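You operate a simulated robot arm through the tools that you are given. There is no shell and no other tool. Be economical: measure what you need, move in short steps, check, and stop when the job is done.

The job below is to be done with a simulated robot arm. You get a single attempt, and the scene is never put back.

JOB
Grease the gear case, then shut the black coupler away in the trolley drawer.
Fine: it stands on the nipple; pump till the grease ring is full, not oozing; lead the lever back up by hand; the lid stays shut.

It is judged by the outcome, as a careful person would: the job done as asked, and still so three seconds after it is handed in. It fails if anything else is knocked over, pushed out of place, dropped, spilled or broken. Lids that push on must go on centred and level and be pressed home; caps that screw on are set level and turned clockwise until they are tight.

ROBOT AND FRAMES
A 6-joint arm with a four-finger gripper on a trunk, on a base that drives. Base frame: it is fixed to the floor where the robot stands at the start and does not move with it; the origin is under the middle of the robot, x ahead of it, y to its left, z up; the surface under the hand at the start is at about z = 800. Units: mm, rad, N and s.
With the tool pointing down near the work surface it reaches from about 200 to 680 mm from the robot's upright axis, wherever it stands. Its first joint turns from -2.897 to 2.897 rad. Places, roughly: black trolley drawer [300, -100, 600]; gear case nipple [200, -300, 900]; inside of the black trolley drawer [400, -100, 500]; red gear case lid [300, -200, 900]; trolley pump lever [600, 0, 1000]. Payload 3.43 kg.
Tool frame: the origin (TCP) lies between the finger pads and is the grasp point; the fingertips stand 30 mm ahead of it; z points along the fingers, y is the line along which they close. Largest opening 120 mm; the body of the gripper starts 85 mm behind the TCP.
Orientation is that of the tool frame in the base frame, as [roll, pitch, yaw] about the fixed x, y, z axes, in that order (R = Rz(yaw) Ry(pitch) Rx(roll)). With the fingers straight down and closing along the base's y, the tool's x points along the base's -x, its y along +y and its z along -z.

CONTROLS
- The arm moves only by the tool drive_tool. Its argument "rows" is a list of rows, each a list of 7 numbers: the finger opening in mm, from 0 to 120, then the shift along the tool's x, y, z in units of 25 mm (1.0 is 25 mm), then the turn, a rotation vector about the tool's x, y, z in units of 8 degrees (1.0 is 8 degrees). In form: [[grip, x, y, z, wx, wy, wz], ...]. A call has 1 to 20 rows; each row shifts and turns the commanded pose from where the row before left it, along the tool's axes as they then stand. A call with a number of a shift or a turn outside -1 to 1 is refused whole. Each row takes 0.2 s and may step no farther than 50 mm and 0.15 rad from the row before; otherwise, or with a gripper value out of range, the whole call is refused. Where a pose cannot be reached the arm comes as near as it can. A force on the tool above 70 N (or 10 N above the force at the start of the call, whichever is more), or a blocked arm, ends the call early, and 0.2 s more pass. The fingers move at their own pace and stop on an object; they squeeze with about 22 N. The grip force told is the motor's: it shows also when the fingers shut on nothing. Time passes only in rows, and 0.2 s behind the last, so rows that do not move let the fingers close. It gives the time, the measured TCP pose, the force on the tool (base axes), the opening and the grip force at its end, in the units of the frame above (readings bear some noise), with the torque about the TCP (base axes, N m) and any sound that the robot's microphone picked up.
- Cameras (640 x 400 px; columns grow to the right, rows downward): "scene" is now at [46.4, 108.7, 1705.1]; the picture's right is [-0.40, -0.92, 0.00], its down [-0.80, 0.35, -0.49] and it looks along [0.45, -0.20, -0.87] (base axes); focal length 257 px, centre (320, 200). "wrist" rides on the gripper at [71, -17, -121] in the tool frame; the picture's right is [0.23, 0.97, 0.00], its down [-0.81, 0.19, -0.55] and it looks along [-0.54, 0.13, 0.83] (tool axes); focal length 275 px, centre (320, 200). There is no depth. A picture from a camera that has moved, and an enlarged one, comes with that camera's place and axes in the base frame and with its lens. The place of the scene camera against the robot may be out by one fixed shift of up to 12 mm in any direction.
- capture(camera): a new picture of that camera. It takes no simulated time.
- lift_body(by): slides the trunk up (or, below 0, down) by that many mm; the arm and the scene camera ride with it, the base frame stays. It gives what a move gives, with no picture.
- roll_base(legs): drives the robot by 1 to 6 legs, each [ahead, left, turn to the left] in mm, mm and rad, along the robot's own axes; the way and the turn of a leg run together, so that a leg with both is an arc; at most 1500 mm and 3.142 rad a leg. The arm and the cameras ride along, it lands a little off, and it stops where it bumps. It gives what a move gives.
- pan_tilt(pan, tilt): turns the head with the scene camera to pan (to the left, within 2.094 rad either way) and tilt (down, from -0.506 to 1.204), counted from straight ahead of the robot. It gives what a move gives.
- enlarge(camera, box): a new picture of the part [left, top, right, bottom] of that camera's present view, enlarged. It takes no simulated time.
- job_done(): hands the job in; it is judged then, once.

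Go step by step. Nothing tells you exact positions but the pictures and the camera data: compare them with the known pose of the tool, close in by small moves and look again before you grip or let go. The budget is 120 turns and 82 pictures, counting those below and the enlarged ones. Unless the task says otherwise, let go and move clear before handing in.

The tools are called after "Emit:" by a JSON object that holds its "name" and its "arguments". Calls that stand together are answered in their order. drive_tool: Moves the arm, as the interface text tells. Its arguments: {"type":"object","properties":{"rows":{"type":"array"}},"required":["rows"]} The other tools are called the same way: lift_body (by) slides the trunk up or down; roll_base (legs) drives the base; pan_tilt (pan, tilt) turns the head that bears the scene camera; capture (camera) takes a picture; enlarge (camera, box) takes an enlarged picture of a part of a camera's view; job_done () hands the job in.

At the start:

```text
t: 0.0
tool_pos: [400.4, -268.6, 1312.6]
tcp_rot: [3.141, 0.0, -3.142]
wrist_force: [0.4, 0.3, -0.9]
moment: [-0.01, -0.03, 0.0]
grip_width: 119.7
finger_force: 0.0
trunk travel left (down, up): [-225.0, 215.0]
robot x, y, heading: [0.5, -0.5, -0.0]
head pan, tilt: [-0.412, 1.058]
```

scene: 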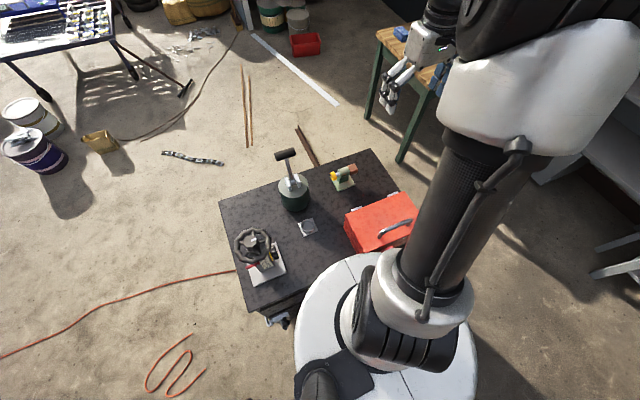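
wrist: 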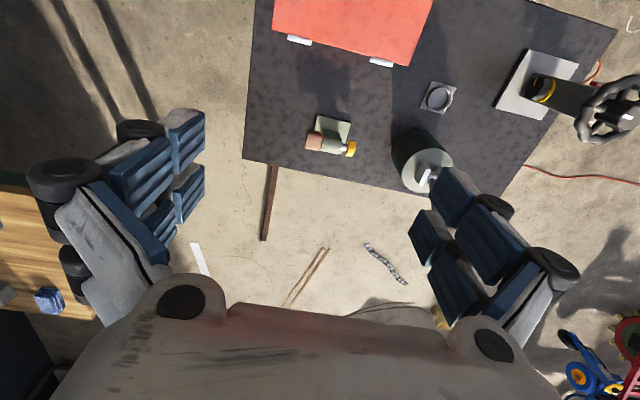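

I see a trolley with a pump (dark pot with a lever), a red box, a small gear case, a valve and a grey item on top. I'll take closer views first.

Emit:
{"name": "enlarge", "arguments": {"camera": "scene", "box": [210, 130, 430, 330]}}

Emit:
{"name": "enlarge", "arguments": {"camera": "wrist", "box": [240, 0, 640, 200]}}

```text
2.00 times, centred on (320, 230) of scene
camera zoom: at [46.4, 108.7, 1705.1], right [-0.4, -0.92, 0.0], down [-0.8, 0.35, -0.49], along [0.45, -0.2, -0.87], focal length 514 px, centre (320, 140)
```

zoom: 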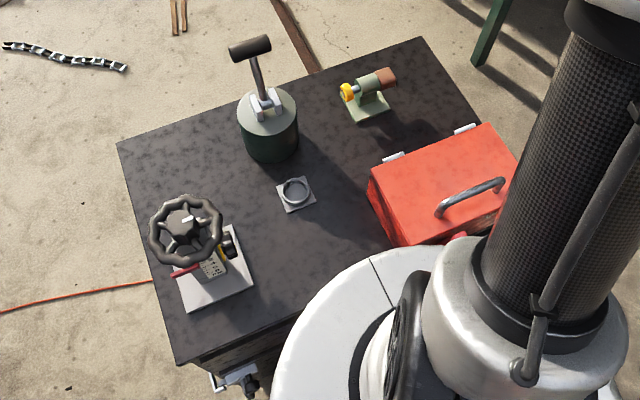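

```text
1.60 times, centred on (440, 100) of wrist
camera zoom: at [329.3, -287.2, 1432.7], right [-0.23, 0.97, 0.0], down [0.81, 0.19, 0.55], along [0.54, 0.13, -0.83], focal length 440 px, centre (128, 360)
```

zoom: 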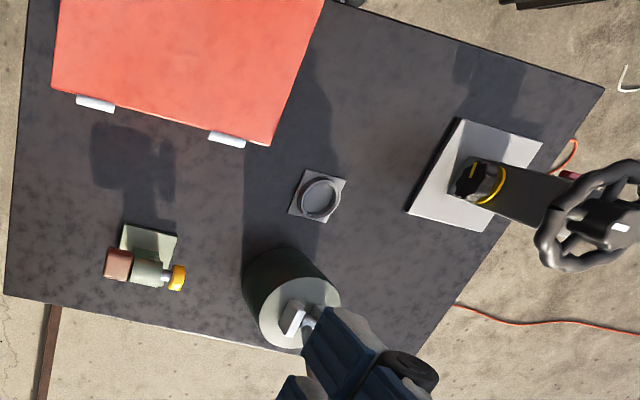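

The red box is the gear case; its nipple is hidden behind the arm. The drawer opens towards the robot, so I'll need to stand further back. First I'll check what's around and behind.

Emit:
{"name": "pan_tilt", "arguments": {"pan": 2.09, "tilt": 0.7}}

Emit:
{"name": "capture", "arguments": {"camera": "scene"}}

Emit:
{"name": "pan_tilt", "arguments": {"pan": -2.09, "tilt": 0.7}}

Emit:
{"name": "capture", "arguments": {"camera": "scene"}}

```text
t: 2.3
tool_pos: [400.2, -269.6, 1312.3]
tcp_rot: [-3.141, 0.001, -3.14]
wrist_force: [-0.6, 0.2, 0.0]
moment: [0.0, 0.01, 0.03]
grip_width: 120.3
finger_force: 0.2
trunk travel left (down, up): [-225.0, 215.0]
robot x, y, heading: [1.1, 2.8, -0.002]
head pan, tilt: [2.089, 0.7]
```

```text
77 pictures are left
camera scene: at [-56.1, 208.9, 1732.4], right [0.87, 0.5, 0.0], down [0.32, -0.56, -0.76], along [-0.38, 0.66, -0.64], focal length 257 px, centre (320, 200)
```

scene: 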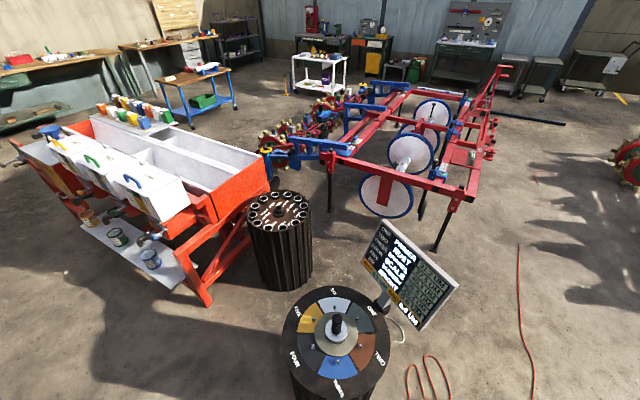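

```text
t: 5.7
tool_pos: [400.9, -269.7, 1310.8]
tcp_rot: [3.141, 0.0, -3.14]
wrist_force: [-0.4, 1.0, -0.2]
moment: [0.03, -0.02, 0.01]
grip_width: 119.9
finger_force: 0.1
trunk travel left (down, up): [-225.0, 215.0]
robot x, y, heading: [2.4, -4.1, -0.003]
head pan, tilt: [-2.089, 0.7]
```

```text
76 pictures are left
camera scene: at [-56.1, 61.3, 1732.4], right [-0.87, 0.5, 0.0], down [0.32, 0.56, -0.76], along [-0.38, -0.66, -0.64], focal length 257 px, centre (320, 200)
```

scene: 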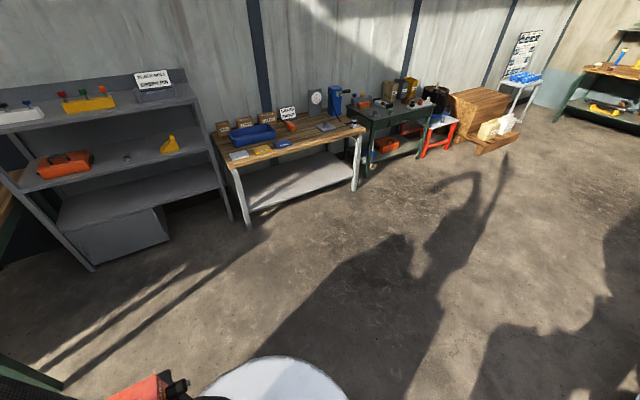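

Behind me is clear apart from the drum at back-left. I'll back off 350 mm, a little to the right, and look at the trolley.

Emit:
{"name": "roll_base", "arguments": {"legs": [[-350, -40, 0]]}}

Emit:
{"name": "pan_tilt", "arguments": {"pan": -0.15, "tilt": 0.9}}

Emit:
{"name": "capture", "arguments": {"camera": "scene"}}

Emit:
{"name": "capture", "arguments": {"camera": "wrist"}}

```text
t: 8.0
tool_pos: [45.6, -309.0, 1312.5]
tcp_rot: [3.141, 0.002, 3.141]
wrist_force: [0.4, -0.7, 0.8]
moment: [-0.01, 0.01, 0.02]
grip_width: 120.1
finger_force: 0.1
trunk travel left (down, up): [-225.0, 215.0]
robot x, y, heading: [-350.2, -38.7, 0.0]
head pan, tilt: [-2.089, 0.7]
```

```text
t: 9.8
tool_pos: [47.1, -309.4, 1312.2]
tcp_rot: [-3.142, -0.001, -3.141]
wrist_force: [-0.1, -0.2, -0.5]
moment: [0.01, 0.0, -0.01]
grip_width: 120.1
finger_force: 0.0
trunk travel left (down, up): [-225.0, 215.0]
robot x, y, heading: [-349.6, -40.1, -0.001]
head pan, tilt: [-0.15, 0.901]
```

```text
75 pictures are left
camera scene: at [-292.9, 83.9, 1716.3], right [-0.15, -0.99, 0.0], down [-0.77, 0.12, -0.62], along [0.61, -0.09, -0.78], focal length 257 px, centre (320, 200)
```

scene: 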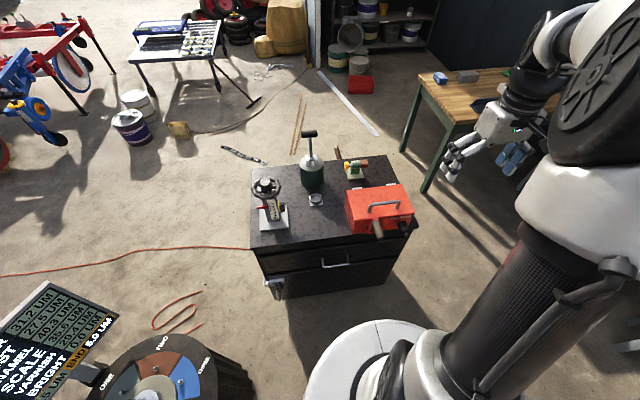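

```text
74 pictures are left
camera wrist: at [-24.2, -327.0, 1432.7], right [-0.23, 0.97, 0.0], down [0.81, 0.19, 0.55], along [0.54, 0.13, -0.83], focal length 275 px, centre (320, 200)
```

wrist: 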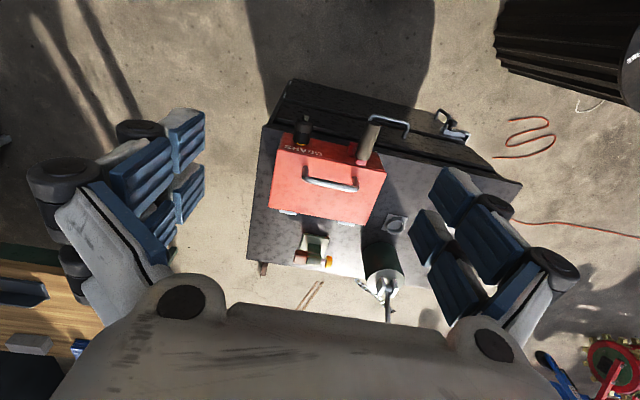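

Emit:
{"name": "enlarge", "arguments": {"camera": "scene", "box": [240, 120, 425, 300]}}

Emit:
{"name": "enlarge", "arguments": {"camera": "wrist", "box": [240, 70, 530, 310]}}

Emit:
{"name": "enlarge", "arguments": {"camera": "scene", "box": [335, 170, 425, 245]}}

Emit:
{"name": "enlarge", "arguments": {"camera": "scene", "box": [245, 120, 335, 220]}}

```text
2.22 times, centred on (332, 210) of scene
camera zoom: at [-292.9, 83.9, 1716.3], right [-0.15, -0.99, 0.0], down [-0.77, 0.12, -0.62], along [0.61, -0.09, -0.78], focal length 571 px, centre (292, 178)
```

zoom: 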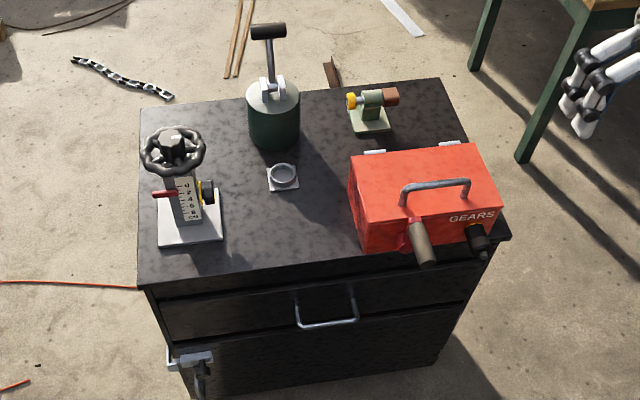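

```text
1.67 times, centred on (385, 190) of wrist
camera zoom: at [-24.2, -327.0, 1432.7], right [-0.23, 0.97, 0.0], down [0.81, 0.19, 0.55], along [0.54, 0.13, -0.83], focal length 459 px, centre (212, 217)
```

zoom: 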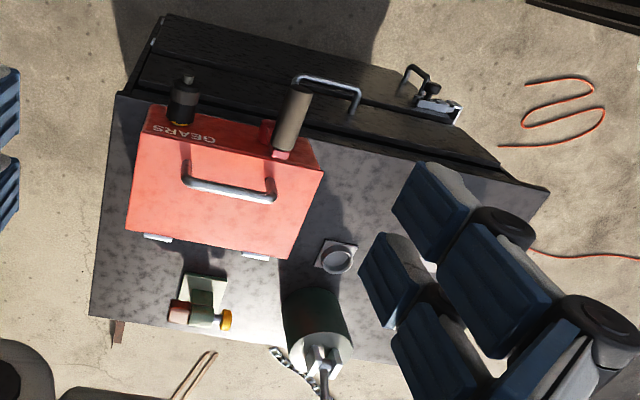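

```text
5.33 times, centred on (380, 208) of scene
camera zoom: at [-292.9, 83.9, 1716.3], right [-0.15, -0.99, 0.0], down [-0.77, 0.12, -0.62], along [0.61, -0.09, -0.78], focal length 1371 px, centre (0, 160)
```

zoom: 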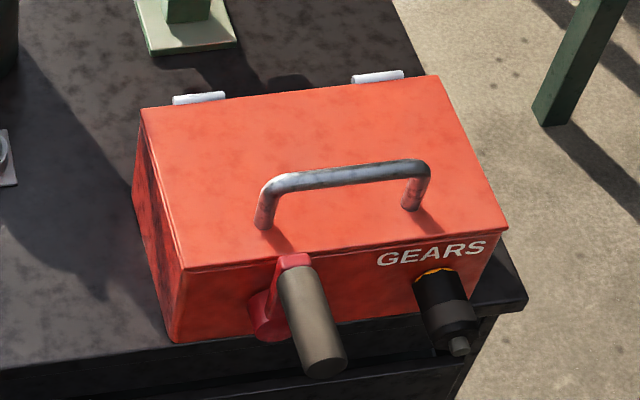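

```text
4.00 times, centred on (290, 170) of scene
camera zoom: at [-292.9, 83.9, 1716.3], right [-0.15, -0.99, 0.0], down [-0.77, 0.12, -0.62], along [0.61, -0.09, -0.78], focal length 1028 px, centre (440, 320)
```

zoom: 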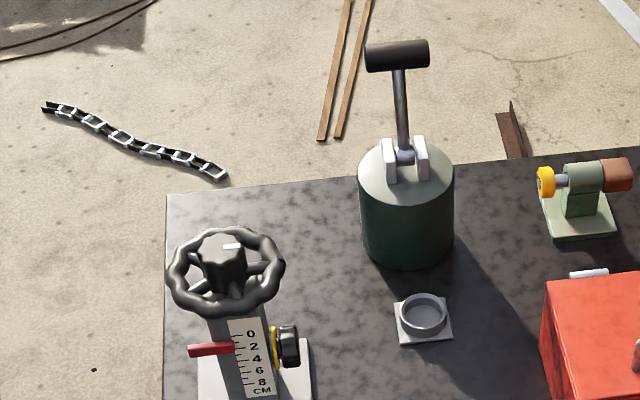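

The coupler stands on the nipple on the red box's front face, its orange grease ring at the base. I'll check the fitting near the drawer's lower left and the coupler itself more closely.

Emit:
{"name": "enlarge", "arguments": {"camera": "scene", "box": [240, 235, 300, 300]}}

Emit:
{"name": "enlarge", "arguments": {"camera": "wrist", "box": [285, 90, 395, 170]}}

Emit:
{"name": "enlarge", "arguments": {"camera": "scene", "box": [380, 205, 420, 240]}}

```text
6.15 times, centred on (270, 268) of scene
camera zoom: at [-292.9, 83.9, 1716.3], right [-0.15, -0.99, 0.0], down [-0.77, 0.12, -0.62], along [0.61, -0.09, -0.78], focal length 1582 px, centre (628, -215)
```

zoom: 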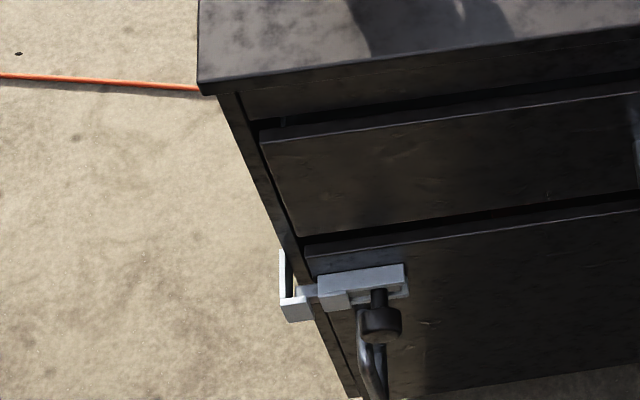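

```text
5.00 times, centred on (340, 130) of wrist
camera zoom: at [-24.2, -327.0, 1432.7], right [-0.23, 0.97, 0.0], down [0.81, 0.19, 0.55], along [0.54, 0.13, -0.83], focal length 1376 px, centre (220, 550)
```

zoom: 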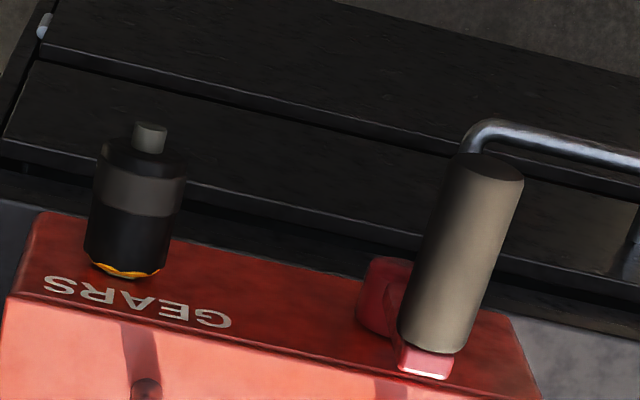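

```text
11.43 times, centred on (400, 222) of scene
camera zoom: at [-292.9, 83.9, 1716.3], right [-0.15, -0.99, 0.0], down [-0.77, 0.12, -0.62], along [0.61, -0.09, -0.78], focal length 2937 px, centre (-594, -57)
```

zoom: 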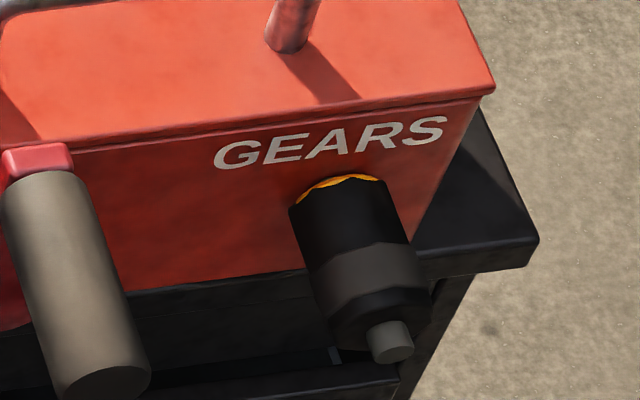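

The side fitting is just the lower door's padlock. I'll bring the wrist camera down for a close baseline look at the grease ring.

Emit:
{"name": "drive_tool", "arguments": {"rows": [[120, -0.1, -0.15, 1, 0, 0, 0], [120, -0.1, -0.15, 1, 0, 0, 0], [120, -0.1, -0.15, 1, 0, 0, 0], [120, -0.1, -0.15, 1, 0, 0, 0], [120, -0.1, -0.15, 1, 0, 0, 0], [120, -0.1, -0.15, 1, 0, 0, 0], [120, -0.1, -0.15, 1, 0, 0, 0], [120, -0.1, -0.15, 1, 0, 0, 0], [120, -0.1, -0.15, 1, 0, 0, 0], [120, -0.1, -0.15, 1, 0, 0, 0]]}}

Emit:
{"name": "capture", "arguments": {"camera": "wrist"}}

```text
t: 12.1
tool_pos: [72.4, -347.3, 1062.0]
tcp_rot: [3.14, 0.0, 3.141]
wrist_force: [-0.1, -0.1, 0.2]
moment: [0.04, 0.01, 0.0]
grip_width: 119.3
finger_force: 0.0
trunk travel left (down, up): [-225.0, 215.0]
robot x, y, heading: [-353.1, -41.6, 0.001]
head pan, tilt: [-0.15, 0.901]
```

```text
66 pictures are left
camera wrist: at [0.8, -365.8, 1181.5], right [-0.23, 0.97, 0.0], down [0.81, 0.19, 0.55], along [0.54, 0.13, -0.83], focal length 275 px, centre (320, 200)
```

wrist: 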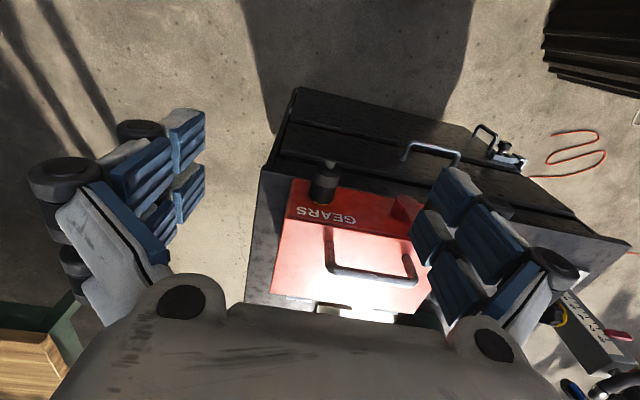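

Emit:
{"name": "enlarge", "arguments": {"camera": "wrist", "box": [285, 145, 365, 225]}}

```text
5.00 times, centred on (325, 185) of wrist
camera zoom: at [0.8, -365.8, 1181.5], right [-0.23, 0.97, 0.0], down [0.81, 0.19, 0.55], along [0.54, 0.13, -0.83], focal length 1376 px, centre (295, 275)
```

zoom: 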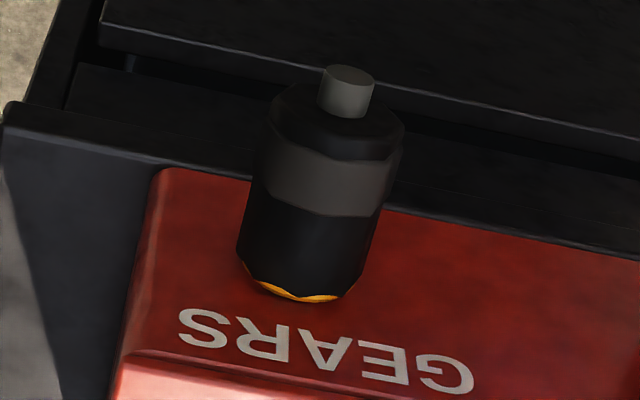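

The ring shows just a thin orange crescent now (baseline). Next I raise the hand, move it to the middle and yaw it 90° so the fingers close along x for the lever's cross-bar.

Emit:
{"name": "drive_tool", "arguments": {"rows": [[120, 0, 0.5, -1, 0, 0, 0], [120, 0, 1, -1, 0, 0, 0], [120, 0, 1, -1, 0, 0, 0], [120, 0, 1, -1, 0, 0, 0], [120, 0, 1, -1, 0, 0, 0], [120, 0, 1, -1, 0, 0, 0], [120, 0, 1, -1, 0, 0, 0], [120, 0, 1, -1, 0, 0, 0], [120, 0, 1, 0, 0, 0, 0], [120, 0, 1, 0, 0, 0, 0], [120, 0, 1, 0, 0, 0, 0], [120, 0, 1, 0, 0, 0, 0], [120, 0, 1, 0, 0, 0, 0]]}}

Emit:
{"name": "drive_tool", "arguments": {"rows": [[120, 0, 0, 0, 0, 0, 0.9375], [120, 0, 0, 0, 0, 0, 0.9375], [120, 0, 0, 0, 0, 0, 0.9375], [120, 0, 0, 0, 0, 0, 0.9375], [120, 0, 0, 0, 0, 0, 0.9375], [120, 0, 0, 0, 0, 0, 0.9375], [120, 0, 0, 0, 0, 0, 0.9375], [120, 0, 0, 0, 0, 0, 0.9375], [120, 0, 0, 0, 0, 0, 0.9375], [120, 0, 0, 0, 0, 0, 0.9375], [120, 0, 0, 0, 0, 0, 0.9375], [120, 0, 0, 0, 0, 0, 0.9375]]}}

Emit:
{"name": "roll_base", "arguments": {"legs": [[345, 0, 0]]}}

Emit:
{"name": "capture", "arguments": {"camera": "scene"}}

Emit:
{"name": "capture", "arguments": {"camera": "wrist"}}

```text
t: 14.8
tool_pos: [71.3, -34.7, 1262.4]
tcp_rot: [-3.141, 0.002, -3.14]
wrist_force: [-0.6, 0.5, 0.1]
moment: [0.0, 0.0, 0.01]
grip_width: 120.0
finger_force: 0.0
trunk travel left (down, up): [-225.0, 215.0]
robot x, y, heading: [-350.9, -38.9, 0.0]
head pan, tilt: [-0.15, 0.901]
```

```text
t: 17.4
tool_pos: [72.6, -34.4, 1262.9]
tcp_rot: [3.141, -0.001, 1.569]
wrist_force: [0.5, -0.4, -0.1]
moment: [-0.03, 0.01, -0.02]
grip_width: 120.4
finger_force: 0.1
trunk travel left (down, up): [-225.0, 215.0]
robot x, y, heading: [-351.2, -37.5, 0.003]
head pan, tilt: [-0.15, 0.901]
```

```text
t: 19.7
tool_pos: [416.4, -33.3, 1261.8]
tcp_rot: [-3.141, -0.001, 1.574]
wrist_force: [0.2, -0.3, 0.5]
moment: [0.0, 0.02, 0.02]
grip_width: 120.1
finger_force: 0.0
trunk travel left (down, up): [-225.0, 215.0]
robot x, y, heading: [-11.2, -40.6, 0.0]
head pan, tilt: [-0.15, 0.901]
```

```text
64 pictures are left
camera scene: at [51.9, 84.3, 1716.2], right [-0.15, -0.99, 0.0], down [-0.78, 0.12, -0.62], along [0.61, -0.09, -0.78], focal length 257 px, centre (320, 200)
```

scene: 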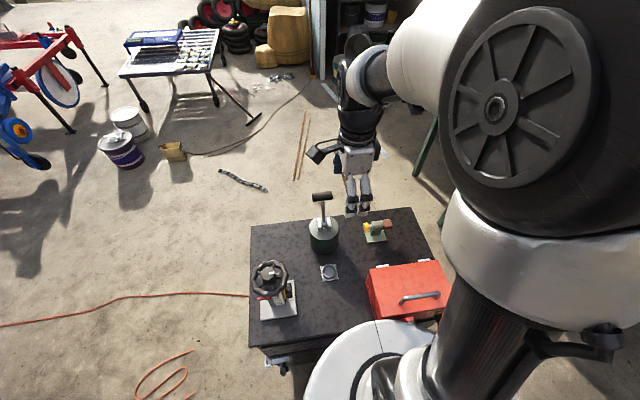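

```text
63 pictures are left
camera wrist: at [400.0, 36.8, 1382.4], right [0.97, 0.23, 0.0], down [0.19, -0.81, 0.55], along [0.13, -0.54, -0.83], focal length 275 px, centre (320, 200)
```

wrist: 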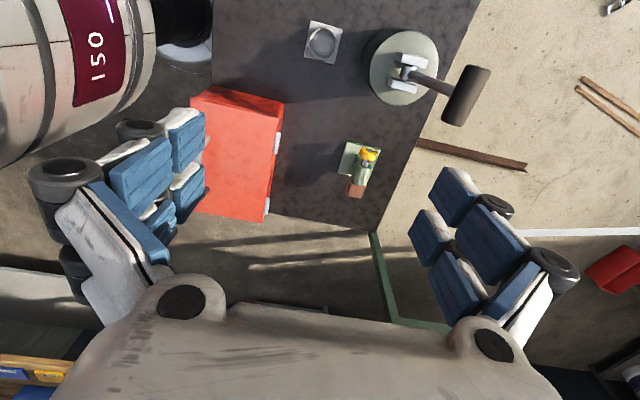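

The T-bar is at about [590, 0, 1040], leaning towards +x from its pivot at about [545, 3, 920]. I'm moving the open fingers above it.

Emit:
{"name": "drive_tool", "arguments": {"rows": [[120, 0.16, 0.88, 0.5, 0, 0, 0], [120, 0.16, 0.88, 0.5, 0, 0, 0], [120, 0.16, 0.88, 0.5, 0, 0, 0], [120, 0.16, 0.88, 0.5, 0, 0, 0], [120, 0.16, 0.88, 0.5, 0, 0, 0], [120, 0.16, 0.88, 0.5, 0, 0, 0], [120, 0.16, 0.88, 0.5, 0, 0, 0], [120, 0.16, 0.88, 0.5, 0, 0, 0]]}}

Emit:
{"name": "capture", "arguments": {"camera": "wrist"}}

Emit:
{"name": "capture", "arguments": {"camera": "scene"}}

```text
t: 21.5
tool_pos: [592.3, -1.8, 1162.5]
tcp_rot: [3.14, 0.0, 1.573]
wrist_force: [0.2, 0.2, -0.2]
moment: [0.03, 0.04, 0.0]
grip_width: 120.0
finger_force: 0.0
trunk travel left (down, up): [-225.0, 215.0]
robot x, y, heading: [-3.7, -39.4, 0.005]
head pan, tilt: [-0.15, 0.901]
```

```text
62 pictures are left
camera wrist: at [576.2, 69.6, 1282.8], right [0.97, 0.23, 0.0], down [0.19, -0.81, 0.55], along [0.13, -0.54, -0.83], focal length 275 px, centre (320, 200)
```

wrist: 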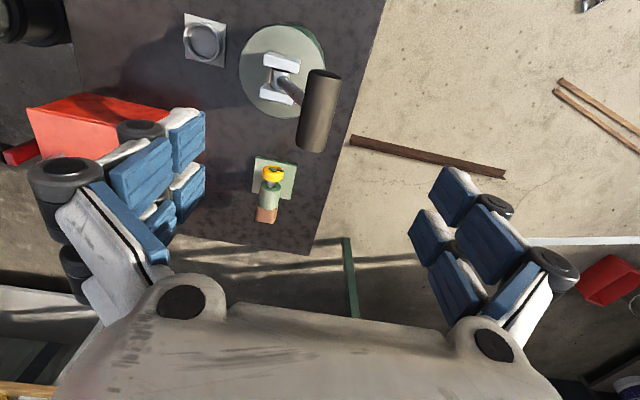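

```text
61 pictures are left
camera scene: at [52.1, 84.5, 1716.2], right [-0.15, -0.99, 0.0], down [-0.78, 0.12, -0.62], along [0.61, -0.09, -0.78], focal length 257 px, centre (320, 200)
```

scene: 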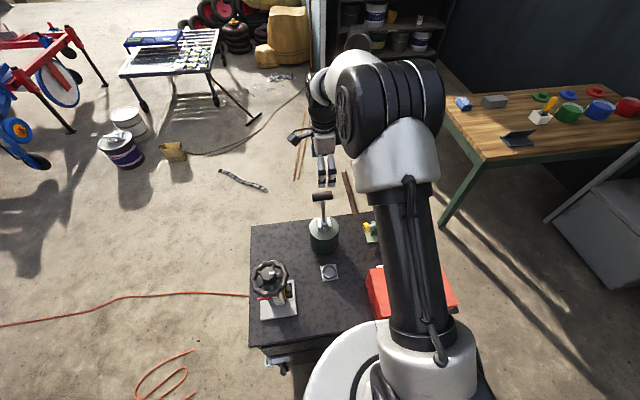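

Bar refined to [592, 1, 1033], pivot [548, 0, 905]. Descending straight and closing on the bar.

Emit:
{"name": "drive_tool", "arguments": {"rows": [[120, 0.1, 0, 1, 0, 0, 0], [120, 0, 0, 1, 0, 0, 0], [90, 0, 0, 1, 0, 0, 0], [80, 0, 0, 1, 0, 0, 0], [70, 0, 0, 1, 0, 0, 0], [70, 0, 0, 0.16, 0, 0, 0], [70, 0, 0, 0, 0, 0, 0]]}}

Emit:
{"name": "capture", "arguments": {"camera": "wrist"}}

```text
t: 23.1
tool_pos: [591.5, 0.9, 1032.5]
tcp_rot: [3.141, 0.0, 1.571]
wrist_force: [-0.2, 0.7, 0.1]
moment: [-0.01, 0.01, -0.01]
grip_width: 70.0
finger_force: 0.1
trunk travel left (down, up): [-225.0, 215.0]
robot x, y, heading: [-10.7, -37.2, 0.001]
head pan, tilt: [-0.15, 0.901]
```

```text
60 pictures are left
camera wrist: at [575.0, 71.6, 1153.7], right [0.97, 0.23, 0.0], down [0.19, -0.81, 0.55], along [0.13, -0.54, -0.83], focal length 275 px, centre (320, 200)
```

wrist: 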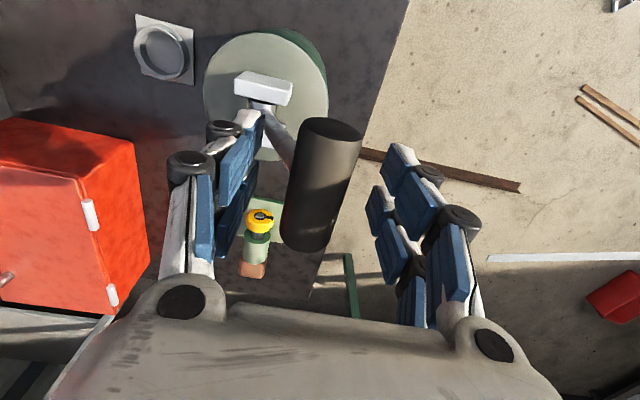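

The bar is centred between the fingers. Closing, waiting for grip.

Emit:
{"name": "drive_tool", "arguments": {"rows": [[20, 0, 0, 0, 0, 0, 0], [10, 0, 0, 0, 0, 0, 0], [10, 0, 0, 0, 0, 0, 0], [10, 0, 0, 0, 0, 0, 0], [10, 0, 0, 0, 0, 0, 0]]}}

Emit:
{"name": "drive_tool", "arguments": {"rows": [[10, 0, -0.2, 0, 0, 0, 0], [10, 0, -0.2, 0, 0, 0, 0], [10, 0, 0, 0, 0, 0, 0]]}}

```text
t: 24.3
tool_pos: [587.9, 0.8, 1033.0]
tcp_rot: [-3.136, 0.0, 1.571]
wrist_force: [-15.4, 0.5, 1.2]
moment: [-0.21, 1.5, 0.0]
grip_width: 32.5
finger_force: 45.1
trunk travel left (down, up): [-225.0, 215.0]
robot x, y, heading: [-8.3, -41.0, 0.004]
head pan, tilt: [-0.15, 0.901]
```

```text
t: 25.1
tool_pos: [582.4, 0.6, 1034.5]
tcp_rot: [3.138, 0.001, 1.574]
wrist_force: [-0.1, 0.6, 9.6]
moment: [-1.42, 0.7, 0.63]
grip_width: 31.0
finger_force: 45.0
trunk travel left (down, up): [-225.0, 215.0]
robot x, y, heading: [-9.0, -34.5, 0.004]
head pan, tilt: [-0.15, 0.901]
```

Emit:
{"name": "drive_tool", "arguments": {"rows": [[10, 0, 0.2, 0, 0, 0, 0], [10, 0, 0.2, 0, 0, 0, 0], [10, 0, 0.2, 0.05, 0, 0, 0], [10, 0, 0.2, 0.07, 0, 0, 0]]}}

```text
t: 26.1
tool_pos: [588.5, 1.2, 1033.2]
tcp_rot: [-3.125, 0.001, 1.571]
wrist_force: [-46.2, 0.1, 33.7]
moment: [-0.18, 2.29, -0.15]
grip_width: 31.6
finger_force: 45.0
trunk travel left (down, up): [-225.0, 215.0]
robot x, y, heading: [-9.6, -41.8, 0.001]
head pan, tilt: [-0.15, 0.901]
```

A stop lies on the +x side, so the stroke goes towards the robot. I'll ease back and follow the arc about the pivot, turning the hand along with it.

Emit:
{"name": "drive_tool", "arguments": {"rows": [[10, 0, -0.28, -0.06, 0, 0, 0], [10, 0, -0.28, -0.06, 0, 0, 0], [10, 0, -0.585, -0.146, -0.8, 0, 0], [10, 0, -0.585, -0.146, -0.8, 0, 0], [10, 0, -0.585, -0.146, -0.8, 0, 0], [10, 0, 0, 0, 0, 0, 0]]}}

```text
t: 27.5
tool_pos: [543.8, -0.0, 1042.2]
tcp_rot: [2.799, -0.002, 1.572]
wrist_force: [-3.2, -0.2, 36.2]
moment: [-1.09, 0.54, -0.16]
grip_width: 30.2
finger_force: 45.1
trunk travel left (down, up): [-225.0, 215.0]
robot x, y, heading: [-12.6, -40.6, 0.002]
head pan, tilt: [-0.15, 0.901]
```

Emit:
{"name": "drive_tool", "arguments": {"rows": [[10, 0, 0.027, -0.075, 0, 0, 0], [10, 0, -0.58, -0.208, -0.8, 0, 0], [10, 0, -0.58, -0.208, -0.8, 0, 0], [10, 0, -0.58, -0.208, -0.8, 0, 0], [10, 0, 0, 0, 0, 0, 0]]}}

```text
t: 28.7
tool_pos: [506.8, -1.1, 1033.9]
tcp_rot: [2.554, -0.026, 1.571]
wrist_force: [11.3, -48.3, -27.0]
moment: [-1.04, -0.34, 0.44]
grip_width: 29.7
finger_force: 45.2
out of reach, approached as far as the arm can: row 2
trunk travel left (down, up): [-225.0, 215.0]
robot x, y, heading: [-9.2, -38.7, 0.002]
head pan, tilt: [-0.15, 0.901]
```

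The wrist ran out of reach at that tilt. I'll unwind the tilt in place (letting the round bar roll in the pads) and see the forces.

Emit:
{"name": "drive_tool", "arguments": {"rows": [[10, 0, 0, 0, 0.8, 0, 0], [10, 0, 0, 0, 0.8, 0, 0], [10, 0, 0, 0, 0.8, 0, 0], [10, 0, 0, 0, 0, 0, 0]]}}

Emit:
{"name": "capture", "arguments": {"camera": "wrist"}}

Emit:
{"name": "capture", "arguments": {"camera": "scene"}}

```text
t: 29.7
tool_pos: [510.7, 2.4, 1036.0]
tcp_rot: [2.882, -0.024, 1.577]
wrist_force: [17.4, -33.8, -28.9]
moment: [0.16, -0.7, -0.75]
grip_width: 30.4
finger_force: 45.0
trunk travel left (down, up): [-225.0, 215.0]
robot x, y, heading: [-10.2, -37.7, 0.002]
head pan, tilt: [-0.15, 0.901]
```

```text
59 pictures are left
camera wrist: at [463.1, 69.4, 1149.9], right [0.94, 0.23, 0.26], down [0.05, -0.82, 0.56], along [0.34, -0.52, -0.79], focal length 275 px, centre (320, 200)
```

wrist: 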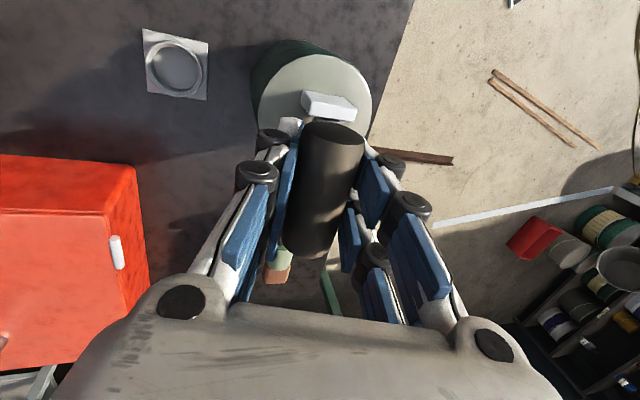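

```text
58 pictures are left
camera scene: at [56.4, 79.1, 1716.4], right [-0.15, -0.99, 0.0], down [-0.78, 0.12, -0.62], along [0.61, -0.09, -0.79], focal length 257 px, centre (320, 200)
```

scene: 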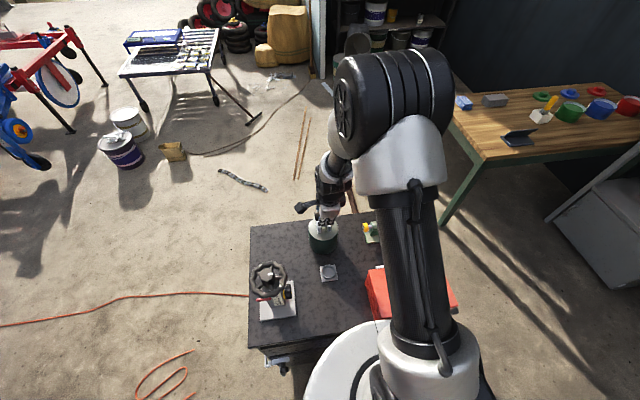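

The lever follows the arc, but the hand needs more wrist freedom. I'll lead the lever back up to its stop, then raise the trunk and step back for a better pose.

Emit:
{"name": "drive_tool", "arguments": {"rows": [[10, -0.03, 0.64, 0.03, 0.373, -0.036, 0], [10, -0.03, 0.61, 0.062, 0.373, -0.036, 0], [10, -0.03, 0.604, 0.103, 0.373, -0.036, 0], [10, 0, 0, 0, 0, 0, 0]]}}

```text
t: 30.7
tool_pos: [549.3, 3.0, 1042.2]
tcp_rot: [3.041, -0.01, 1.578]
wrist_force: [-14.1, -22.6, -4.4]
moment: [-0.33, 1.25, -0.6]
grip_width: 29.7
finger_force: 45.9
trunk travel left (down, up): [-225.0, 215.0]
robot x, y, heading: [-10.2, -38.8, 0.002]
head pan, tilt: [-0.15, 0.901]
```

Emit:
{"name": "drive_tool", "arguments": {"rows": [[10, -0.04, 0.6, 0.06, 0.373, -0.036, 0], [10, -0.04, 0.596, 0.143, 0.373, -0.036, 0], [10, 0, 0.3, 0.1, 0, 0, 0], [10, 0, 0.1, 0.03, 0, 0, 0], [10, 0, 0, 0, 0, 0, 0]]}}

```text
t: 31.9
tool_pos: [588.1, 2.5, 1037.0]
tcp_rot: [-3.137, 0.003, 1.579]
wrist_force: [-21.7, -5.5, 13.5]
moment: [-0.4, 2.66, -0.9]
grip_width: 31.0
finger_force: 44.6
trunk travel left (down, up): [-225.0, 215.0]
robot x, y, heading: [-10.9, -42.5, 0.002]
head pan, tilt: [-0.15, 0.901]
```

Lever back at its stop. Releasing, then raising the trunk and standing back 120 mm.

Emit:
{"name": "drive_tool", "arguments": {"rows": [[70, 0, 0, 0, 0, 0, 0], [80, 0, 0, 0, 0, 0, 0], [80, 0, 0, -1, 0, 0, 0], [80, 0, 0, -1, 0, 0, 0], [80, 0, 0, -1, 0, 0, 0]]}}

Emit:
{"name": "lift_body", "arguments": {"by": 180}}

Emit:
{"name": "roll_base", "arguments": {"legs": [[-110, 0, 0]]}}

Emit:
{"name": "capture", "arguments": {"camera": "wrist"}}

Emit:
{"name": "capture", "arguments": {"camera": "scene"}}

```text
t: 33.1
tool_pos: [592.1, 2.6, 1111.3]
tcp_rot: [3.14, 0.004, 1.578]
wrist_force: [0.0, 0.6, -0.2]
moment: [0.01, -0.01, 0.04]
grip_width: 80.0
finger_force: 0.0
trunk travel left (down, up): [-225.0, 215.0]
robot x, y, heading: [-8.0, -38.7, -0.002]
head pan, tilt: [-0.15, 0.901]
```

```text
t: 35.1
tool_pos: [592.8, 3.1, 1290.8]
tcp_rot: [3.139, 0.004, 1.577]
wrist_force: [-0.1, -0.4, -0.4]
moment: [-0.02, -0.03, 0.0]
grip_width: 80.1
finger_force: 0.1
trunk travel left (down, up): [-405.0, 35.0]
robot x, y, heading: [-10.2, -38.2, 0.004]
head pan, tilt: [-0.15, 0.901]
```

```text
t: 36.3
tool_pos: [482.0, 2.8, 1290.5]
tcp_rot: [3.14, 0.006, 1.577]
wrist_force: [-0.7, -0.5, 0.3]
moment: [0.01, -0.07, 0.0]
grip_width: 80.0
finger_force: 0.1
trunk travel left (down, up): [-405.0, 35.0]
robot x, y, heading: [-119.9, -40.7, -0.0]
head pan, tilt: [-0.15, 0.901]
```

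```text
57 pictures are left
camera wrist: at [465.0, 74.1, 1411.1], right [0.97, 0.24, 0.0], down [0.2, -0.81, 0.56], along [0.13, -0.54, -0.83], focal length 275 px, centre (320, 200)
```

wrist: 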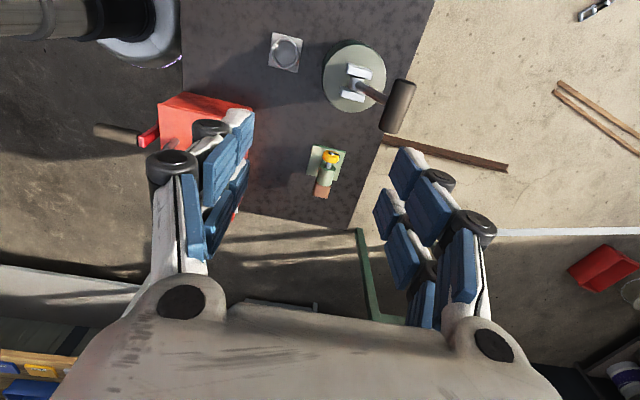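

```text
56 pictures are left
camera scene: at [-59.6, 84.2, 1896.2], right [-0.15, -0.99, 0.0], down [-0.78, 0.12, -0.62], along [0.61, -0.09, -0.78], focal length 257 px, centre (320, 200)
```

scene: 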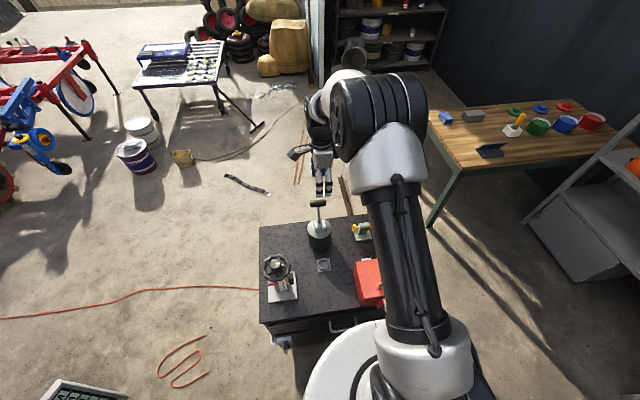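

Lever remains at rest. I'll test the wrist tilt range in free air just in front of the lever.

Emit:
{"name": "drive_tool", "arguments": {"rows": [[80, 0, -0.4, 1, 0, 0, 0], [80, 0, -0.4, 1, 0, 0, 0], [80, 0, -0.4, 1, 0, 0, 0], [80, 0, -0.4, 1, 0, 0, 0], [80, 0, -0.4, 1, 0, 0, 0], [80, 0, 0, 1, 0, 0, 0], [80, 0, 0, 1, 0, 0, 0], [80, 0, 0, 1, 0, 0, 0], [80, 0, 0, 1, 0, 0, 0], [80, 0, 0, 1, 0, 0, 0], [80, 0, 0, 0, -1, 0, 0], [80, 0, 0, 0, -1, 0, 0], [80, 0, 0, 0, -1, 0, 0], [80, 0, 0, 0, -1, 0, 0], [80, 0, 0, 0, -1, 0, 0], [80, 0, 0, 0, -1, 0, 0], [80, 0, 0, 0, -1, 0, 0], [80, 0, 0, 0, -1, 0, 0]]}}

```text
t: 40.1
tool_pos: [433.7, 7.1, 1040.2]
tcp_rot: [2.07, -0.018, 1.584]
wrist_force: [-0.4, -0.4, 0.1]
moment: [0.0, -0.02, 0.02]
grip_width: 80.0
finger_force: 0.1
out of reach, approached as far as the arm can: row 12
trunk travel left (down, up): [-405.0, 35.0]
robot x, y, heading: [-122.1, -37.4, -0.003]
head pan, tilt: [-0.15, 0.901]
```

Emit:
{"name": "drive_tool", "arguments": {"rows": [[80, 0, 0, 0, 0, 0, 0], [80, 0, 0, 0, 0, 0, 0]]}}

Emit:
{"name": "drive_tool", "arguments": {"rows": [[80, 0, 0, 0, 1, 0, 0], [80, 0, 0, 0, 1, 0, 0], [80, 0, 0, 0, 1, 0, 0], [80, 0, 0, 0, 0, 0, 0]]}}

Emit:
{"name": "drive_tool", "arguments": {"rows": [[80, 0, 0, 0, 1, 0, 0], [80, 0, 0, 0, 1, 0, 0], [80, 0, 0, 0, 0, 0, 0]]}}

```text
t: 40.7
tool_pos: [434.5, 8.4, 1040.9]
tcp_rot: [2.07, -0.019, 1.586]
wrist_force: [-0.5, -0.5, 0.4]
moment: [0.0, -0.04, 0.01]
grip_width: 80.0
finger_force: 0.0
trunk travel left (down, up): [-405.0, 35.0]
robot x, y, heading: [-119.8, -39.7, 0.0]
head pan, tilt: [-0.15, 0.901]
```

```text
t: 41.7
tool_pos: [433.4, 7.4, 1039.5]
tcp_rot: [2.493, -0.019, 1.584]
wrist_force: [0.5, -0.4, 0.1]
moment: [0.03, 0.02, 0.02]
grip_width: 80.1
finger_force: 0.1
trunk travel left (down, up): [-405.0, 35.0]
robot x, y, heading: [-118.8, -40.6, 0.0]
head pan, tilt: [-0.15, 0.901]
```

```text
t: 42.5
tool_pos: [433.4, 7.5, 1040.9]
tcp_rot: [2.77, -0.019, 1.584]
wrist_force: [-0.2, 0.0, -0.1]
moment: [0.01, 0.02, 0.01]
grip_width: 79.7
finger_force: 0.1
trunk travel left (down, up): [-405.0, 35.0]
robot x, y, heading: [-118.6, -36.3, -0.001]
head pan, tilt: [-0.15, 0.901]
```

Tilts of 21–61° are reachable; only the 8–20° band gives trouble. I'll take the bar off-centre (y≈25, beside the stem) with a 24° tilt so I never cross that band.

Emit:
{"name": "drive_tool", "arguments": {"rows": [[80, 0, 0, -0.6, -0.35, -0.14, 0], [80, 0.11, 0.92, 0, 0, 0, 0.04], [80, 0.11, 0.92, 0, 0, 0, 0.04], [80, 0.11, 0.92, 0, 0, 0, 0], [80, 0.11, 0.92, 0, 0, 0, 0], [80, 0.11, 0.92, 0, 0, 0, 0], [80, 0.11, 0.92, 0, 0, 0, 0], [80, 0, 0, 0, 0, 0, 0]]}}

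Emit:
{"name": "capture", "arguments": {"camera": "wrist"}}

```text
t: 44.3
tool_pos: [522.5, 15.9, 1096.7]
tcp_rot: [2.718, 0.008, 1.564]
wrist_force: [0.0, 0.1, -0.2]
moment: [0.01, -0.01, 0.04]
grip_width: 80.0
finger_force: 0.0
out of reach, approached as far as the arm can: row 5, 6, 7
trunk travel left (down, up): [-405.0, 35.0]
robot x, y, heading: [-122.7, -39.5, 0.004]
head pan, tilt: [-0.15, 0.901]
```

```text
55 pictures are left
camera wrist: at [458.0, 86.8, 1198.6], right [0.89, 0.22, 0.4], down [-0.06, -0.81, 0.59], along [0.45, -0.55, -0.7], focal length 275 px, centre (320, 200)
```

wrist: 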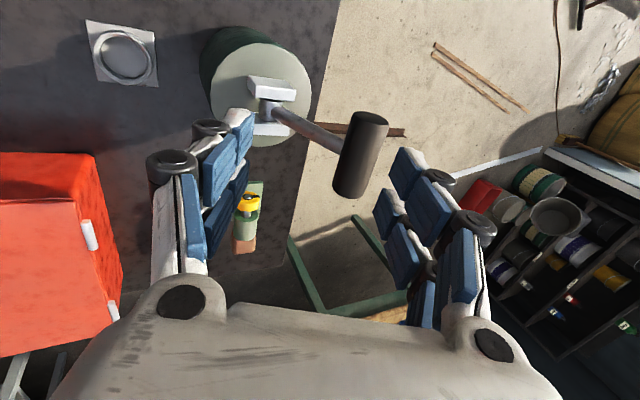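

The trouble lies where the tool lines up with the forearm. Closer in with the trunk higher, that angle gets small, so I'll pull the hand back, raise the trunk fully and drive forward again.

Emit:
{"name": "drive_tool", "arguments": {"rows": [[80, 0, -0.9, -0.2, 0, 0, 0], [80, 0, -0.9, -0.2, 0, 0, 0], [80, 0, -0.9, -0.2, 0, 0, 0], [80, 0, -0.9, -0.2, -0.5, 0, 0], [80, 0, 0, 0, -0.5, 0, 0], [80, 0, 0, 0, 0, 0, 0]]}}

Emit:
{"name": "lift_body", "arguments": {"by": 35}}

Emit:
{"name": "roll_base", "arguments": {"legs": [[110, 0, 0]]}}

Emit:
{"name": "capture", "arguments": {"camera": "wrist"}}

```text
t: 45.7
tool_pos: [459.2, 13.0, 1083.9]
tcp_rot: [2.579, -0.005, 1.568]
wrist_force: [0.1, 0.0, -0.2]
moment: [0.02, -0.02, 0.01]
grip_width: 80.0
finger_force: 0.1
out of reach, approached as far as the arm can: row 1, 2
trunk travel left (down, up): [-405.0, 35.0]
robot x, y, heading: [-120.1, -39.1, 0.003]
head pan, tilt: [-0.15, 0.901]
```

```text
t: 46.5
tool_pos: [459.5, 11.8, 1117.5]
tcp_rot: [2.581, -0.007, 1.567]
wrist_force: [0.9, 0.2, -0.9]
moment: [0.01, 0.01, 0.02]
grip_width: 79.9
finger_force: 0.0
trunk travel left (down, up): [-440.0, 0.0]
robot x, y, heading: [-117.0, -40.8, -0.001]
head pan, tilt: [-0.15, 0.901]
```

```text
t: 47.7
tool_pos: [568.1, 12.4, 1118.9]
tcp_rot: [2.582, -0.005, 1.568]
wrist_force: [0.7, 0.8, 0.4]
moment: [-0.02, 0.01, -0.02]
grip_width: 80.1
finger_force: 0.1
trunk travel left (down, up): [-440.0, 0.0]
robot x, y, heading: [-8.1, -39.8, 0.006]
head pan, tilt: [-0.15, 0.901]
```

```text
54 pictures are left
camera wrist: at [490.0, 83.1, 1211.8], right [0.83, 0.23, 0.52], down [-0.13, -0.81, 0.57], along [0.55, -0.54, -0.64], focal length 275 px, centre (320, 200)
```

wrist: 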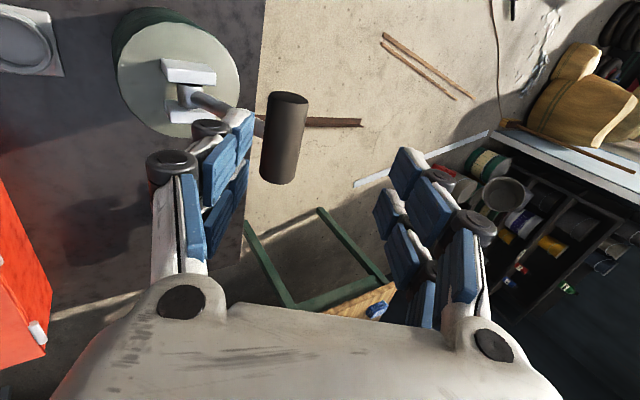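

Now placing: sideways first, then along the fingers to the bar.

Emit:
{"name": "drive_tool", "arguments": {"rows": [[80, 0.25, -0.56, 0, 0, 0, 0], [80, 0.25, -0.56, 0, 0, 0, 0], [80, 0, 0, 0.82, 0, 0, 0], [80, 0, 0, 0.82, 0, 0, 0], [80, 0, 0, 0.82, 0, 0, 0], [70, 0, 0, 0.82, 0, 0, 0], [70, 0, 0, 0, 0, 0, 0]]}}

Emit:
{"name": "capture", "arguments": {"camera": "wrist"}}

```text
t: 49.3
tool_pos: [586.2, 27.5, 1034.6]
tcp_rot: [2.583, -0.004, 1.567]
wrist_force: [-10.3, 1.9, 5.9]
moment: [-0.11, 0.59, -0.26]
grip_width: 77.4
finger_force: 5.7
trunk travel left (down, up): [-440.0, 0.0]
robot x, y, heading: [-12.6, -36.1, 0.003]
head pan, tilt: [-0.15, 0.901]
```

```text
53 pictures are left
camera wrist: at [507.9, 96.9, 1128.5], right [0.83, 0.23, 0.52], down [-0.13, -0.81, 0.57], along [0.55, -0.54, -0.64], focal length 275 px, centre (320, 200)
```

wrist: 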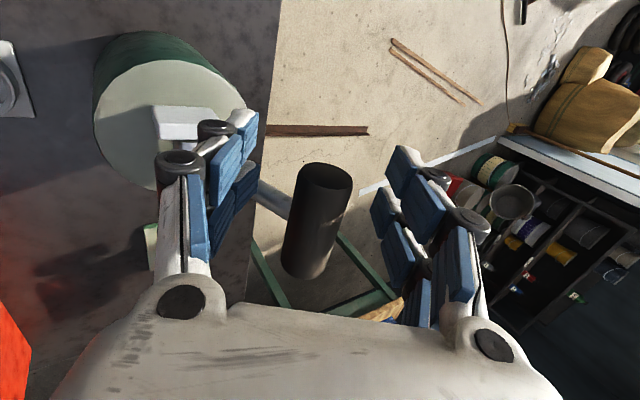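

The near finger touches the lever's stem, so this grip is too wide there. I'll back out and instead pinch the bar by its two ends (fingers closing along y), which lets the bar pivot freely without tilting the hand.

Emit:
{"name": "drive_tool", "arguments": {"rows": [[90, 0, 0, 0, 0, 0, 0], [90, 0, 0, -1, 0, 0, 0], [90, 0, 0, -1, 0, 0, 0], [90, 0, 0, -1, 0, 0, 0], [90, 0, 0, -1, 0, 0, 0], [90, 0, 0, 0, 0.8, 0, 0], [90, 0, 0, 0, 0.8, 0, 0], [90, 0, 0, 0, 0.8, 0, 0], [90, 0, 0, 0, 0.8, 0, 0], [90, 0, 0, 0, 0.8, 0, 0]]}}

Emit:
{"name": "drive_tool", "arguments": {"rows": [[120, 0, 0, 0, 0, 0, -0.9375], [120, 0, 0, 0, 0, 0, -0.9375], [120, 0, 0, 0, 0, 0, -0.9375], [120, 0, 0, 0, 0, 0, -0.9375], [120, 0, 0, 0, 0, 0, -0.9375], [120, 0, 0, 0, 0, 0, -0.9375], [120, 0, 0, 0, 0, 0, -0.9375], [120, 0, 0, 0, 0, 0, -0.9375], [120, 0, 0, 0, 0, 0, -0.9375], [120, 0, 0, 0, 0, 0, -0.9375], [120, 0, 0, 0, 0, 0, -0.9375], [120, 0, 0, 0, 0, 0, -0.9375]]}}

Emit:
{"name": "capture", "arguments": {"camera": "wrist"}}

```text
t: 51.5
tool_pos: [535.5, 30.0, 1119.0]
tcp_rot: [3.07, -0.024, 1.572]
wrist_force: [0.5, -0.2, -0.6]
moment: [-0.03, 0.0, 0.02]
grip_width: 90.2
finger_force: 0.0
out of reach, approached as far as the arm can: row 8
trunk travel left (down, up): [-440.0, 0.0]
robot x, y, heading: [-11.0, -38.7, 0.005]
head pan, tilt: [-0.15, 0.901]
```

```text
t: 54.1
tool_pos: [535.7, 30.0, 1118.9]
tcp_rot: [3.117, 0.073, -3.138]
wrist_force: [0.6, -0.6, -0.3]
moment: [0.02, 0.03, -0.01]
grip_width: 120.4
finger_force: 0.1
trunk travel left (down, up): [-440.0, 0.0]
robot x, y, heading: [-8.2, -39.5, 0.005]
head pan, tilt: [-0.15, 0.901]
```

```text
52 pictures are left
camera wrist: at [455.8, 9.5, 1233.6], right [-0.23, 0.97, 0.01], down [0.77, 0.18, 0.62], along [0.6, 0.15, -0.79], focal length 275 px, centre (320, 200)
```

wrist: 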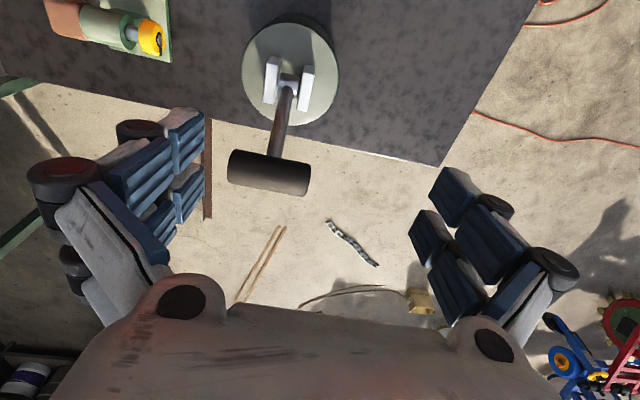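

Aligning the hand vertical over the bar centre [588, -2], descending with fingers outside both ends.

Emit:
{"name": "drive_tool", "arguments": {"rows": [[120, 0, 0, 0, 0.176, 0.52, 0], [120, -0.7, -0.64, 0, 0, 0, 0], [120, -0.7, -0.64, 0, 0, 0, 0], [120, -0.7, 0, 0.85, 0, 0, 0], [120, 0, 0, 0.85, 0, 0, 0], [120, 0, 0, 0.85, 0, 0, 0], [120, 0, 0, 0.85, 0, 0, 0], [95, 0, 0, 0, 0, 0, 0], [90, 0, 0, 0, 0, 0, 0]]}}

Emit:
{"name": "capture", "arguments": {"camera": "wrist"}}

```text
t: 56.1
tool_pos: [588.7, -0.6, 1034.6]
tcp_rot: [3.139, 0.0, 3.142]
wrist_force: [-0.2, -0.1, 0.2]
moment: [0.01, 0.01, 0.01]
grip_width: 90.3
finger_force: 0.2
trunk travel left (down, up): [-440.0, 0.0]
robot x, y, heading: [-6.7, -38.4, 0.003]
head pan, tilt: [-0.15, 0.901]
```

```text
51 pictures are left
camera wrist: at [517.0, -19.2, 1154.5], right [-0.23, 0.97, 0.0], down [0.81, 0.19, 0.55], along [0.54, 0.13, -0.83], focal length 275 px, centre (320, 200)
```

wrist: 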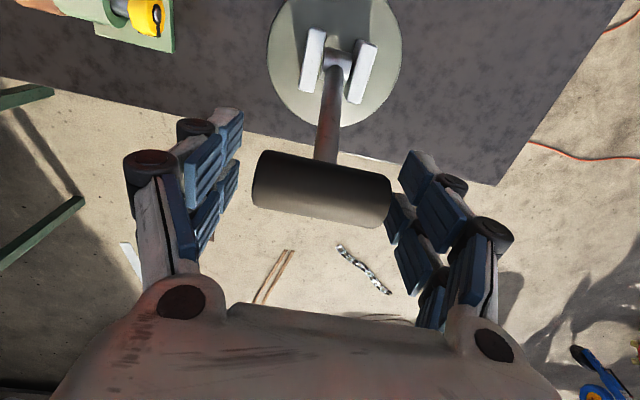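

Centred. Closing on the bar's ends.

Emit:
{"name": "drive_tool", "arguments": {"rows": [[60, 0, 0, 0, 0, 0, 0], [50, 0, 0, 0, 0, 0, 0], [50, 0, 0, 0, 0, 0, 0], [50, 0, 0, 0, 0, 0, 0]]}}

```text
t: 57.1
tool_pos: [587.7, 0.1, 1035.3]
tcp_rot: [-3.141, 0.001, -3.14]
wrist_force: [0.4, 6.6, 3.2]
moment: [0.52, 0.17, 0.01]
grip_width: 67.3
finger_force: 45.1
trunk travel left (down, up): [-440.0, 0.0]
robot x, y, heading: [-9.1, -39.9, 0.005]
head pan, tilt: [-0.15, 0.901]
```

Emit:
{"name": "drive_tool", "arguments": {"rows": [[50, 0.568, 0, -0.14, 0, 0, 0], [50, 0.56, 0, -0.08, 0, 0, 0], [50, 0.568, 0, -0.02, 0, 0, 0], [50, 0.564, 0, 0.04, 0, 0, 0], [50, 0.556, 0, 0.1, 0, 0, 0], [50, 0, 0, 0, 0, 0, 0]]}}

```text
t: 58.5
tool_pos: [519.2, -0.5, 1035.9]
tcp_rot: [3.141, 0.007, -3.141]
wrist_force: [14.3, 5.0, 10.6]
moment: [-0.12, -1.52, -0.06]
grip_width: 66.9
finger_force: 45.1
trunk travel left (down, up): [-440.0, 0.0]
robot x, y, heading: [-11.4, -39.5, 0.006]
head pan, tilt: [-0.15, 0.901]
```

Works well (about 14 N resistance). Continuing the stroke.

Emit:
{"name": "drive_tool", "arguments": {"rows": [[50, 0.544, 0, 0.156, 0, 0, 0], [50, 0.524, 0, 0.208, 0, 0, 0], [50, 0.496, 0, 0.268, 0, 0, 0], [50, 0.468, 0, 0.316, 0, 0, 0], [50, 0, 0, 0, 0, 0, 0]]}}

```text
t: 59.7
tool_pos: [468.0, 0.5, 1011.4]
tcp_rot: [-3.141, 0.0, -3.138]
wrist_force: [16.6, 7.0, -1.7]
moment: [-0.69, 0.07, 0.08]
grip_width: 66.1
finger_force: 30.3
trunk travel left (down, up): [-440.0, 0.0]
robot x, y, heading: [-8.4, -39.4, 0.004]
head pan, tilt: [-0.15, 0.901]
```

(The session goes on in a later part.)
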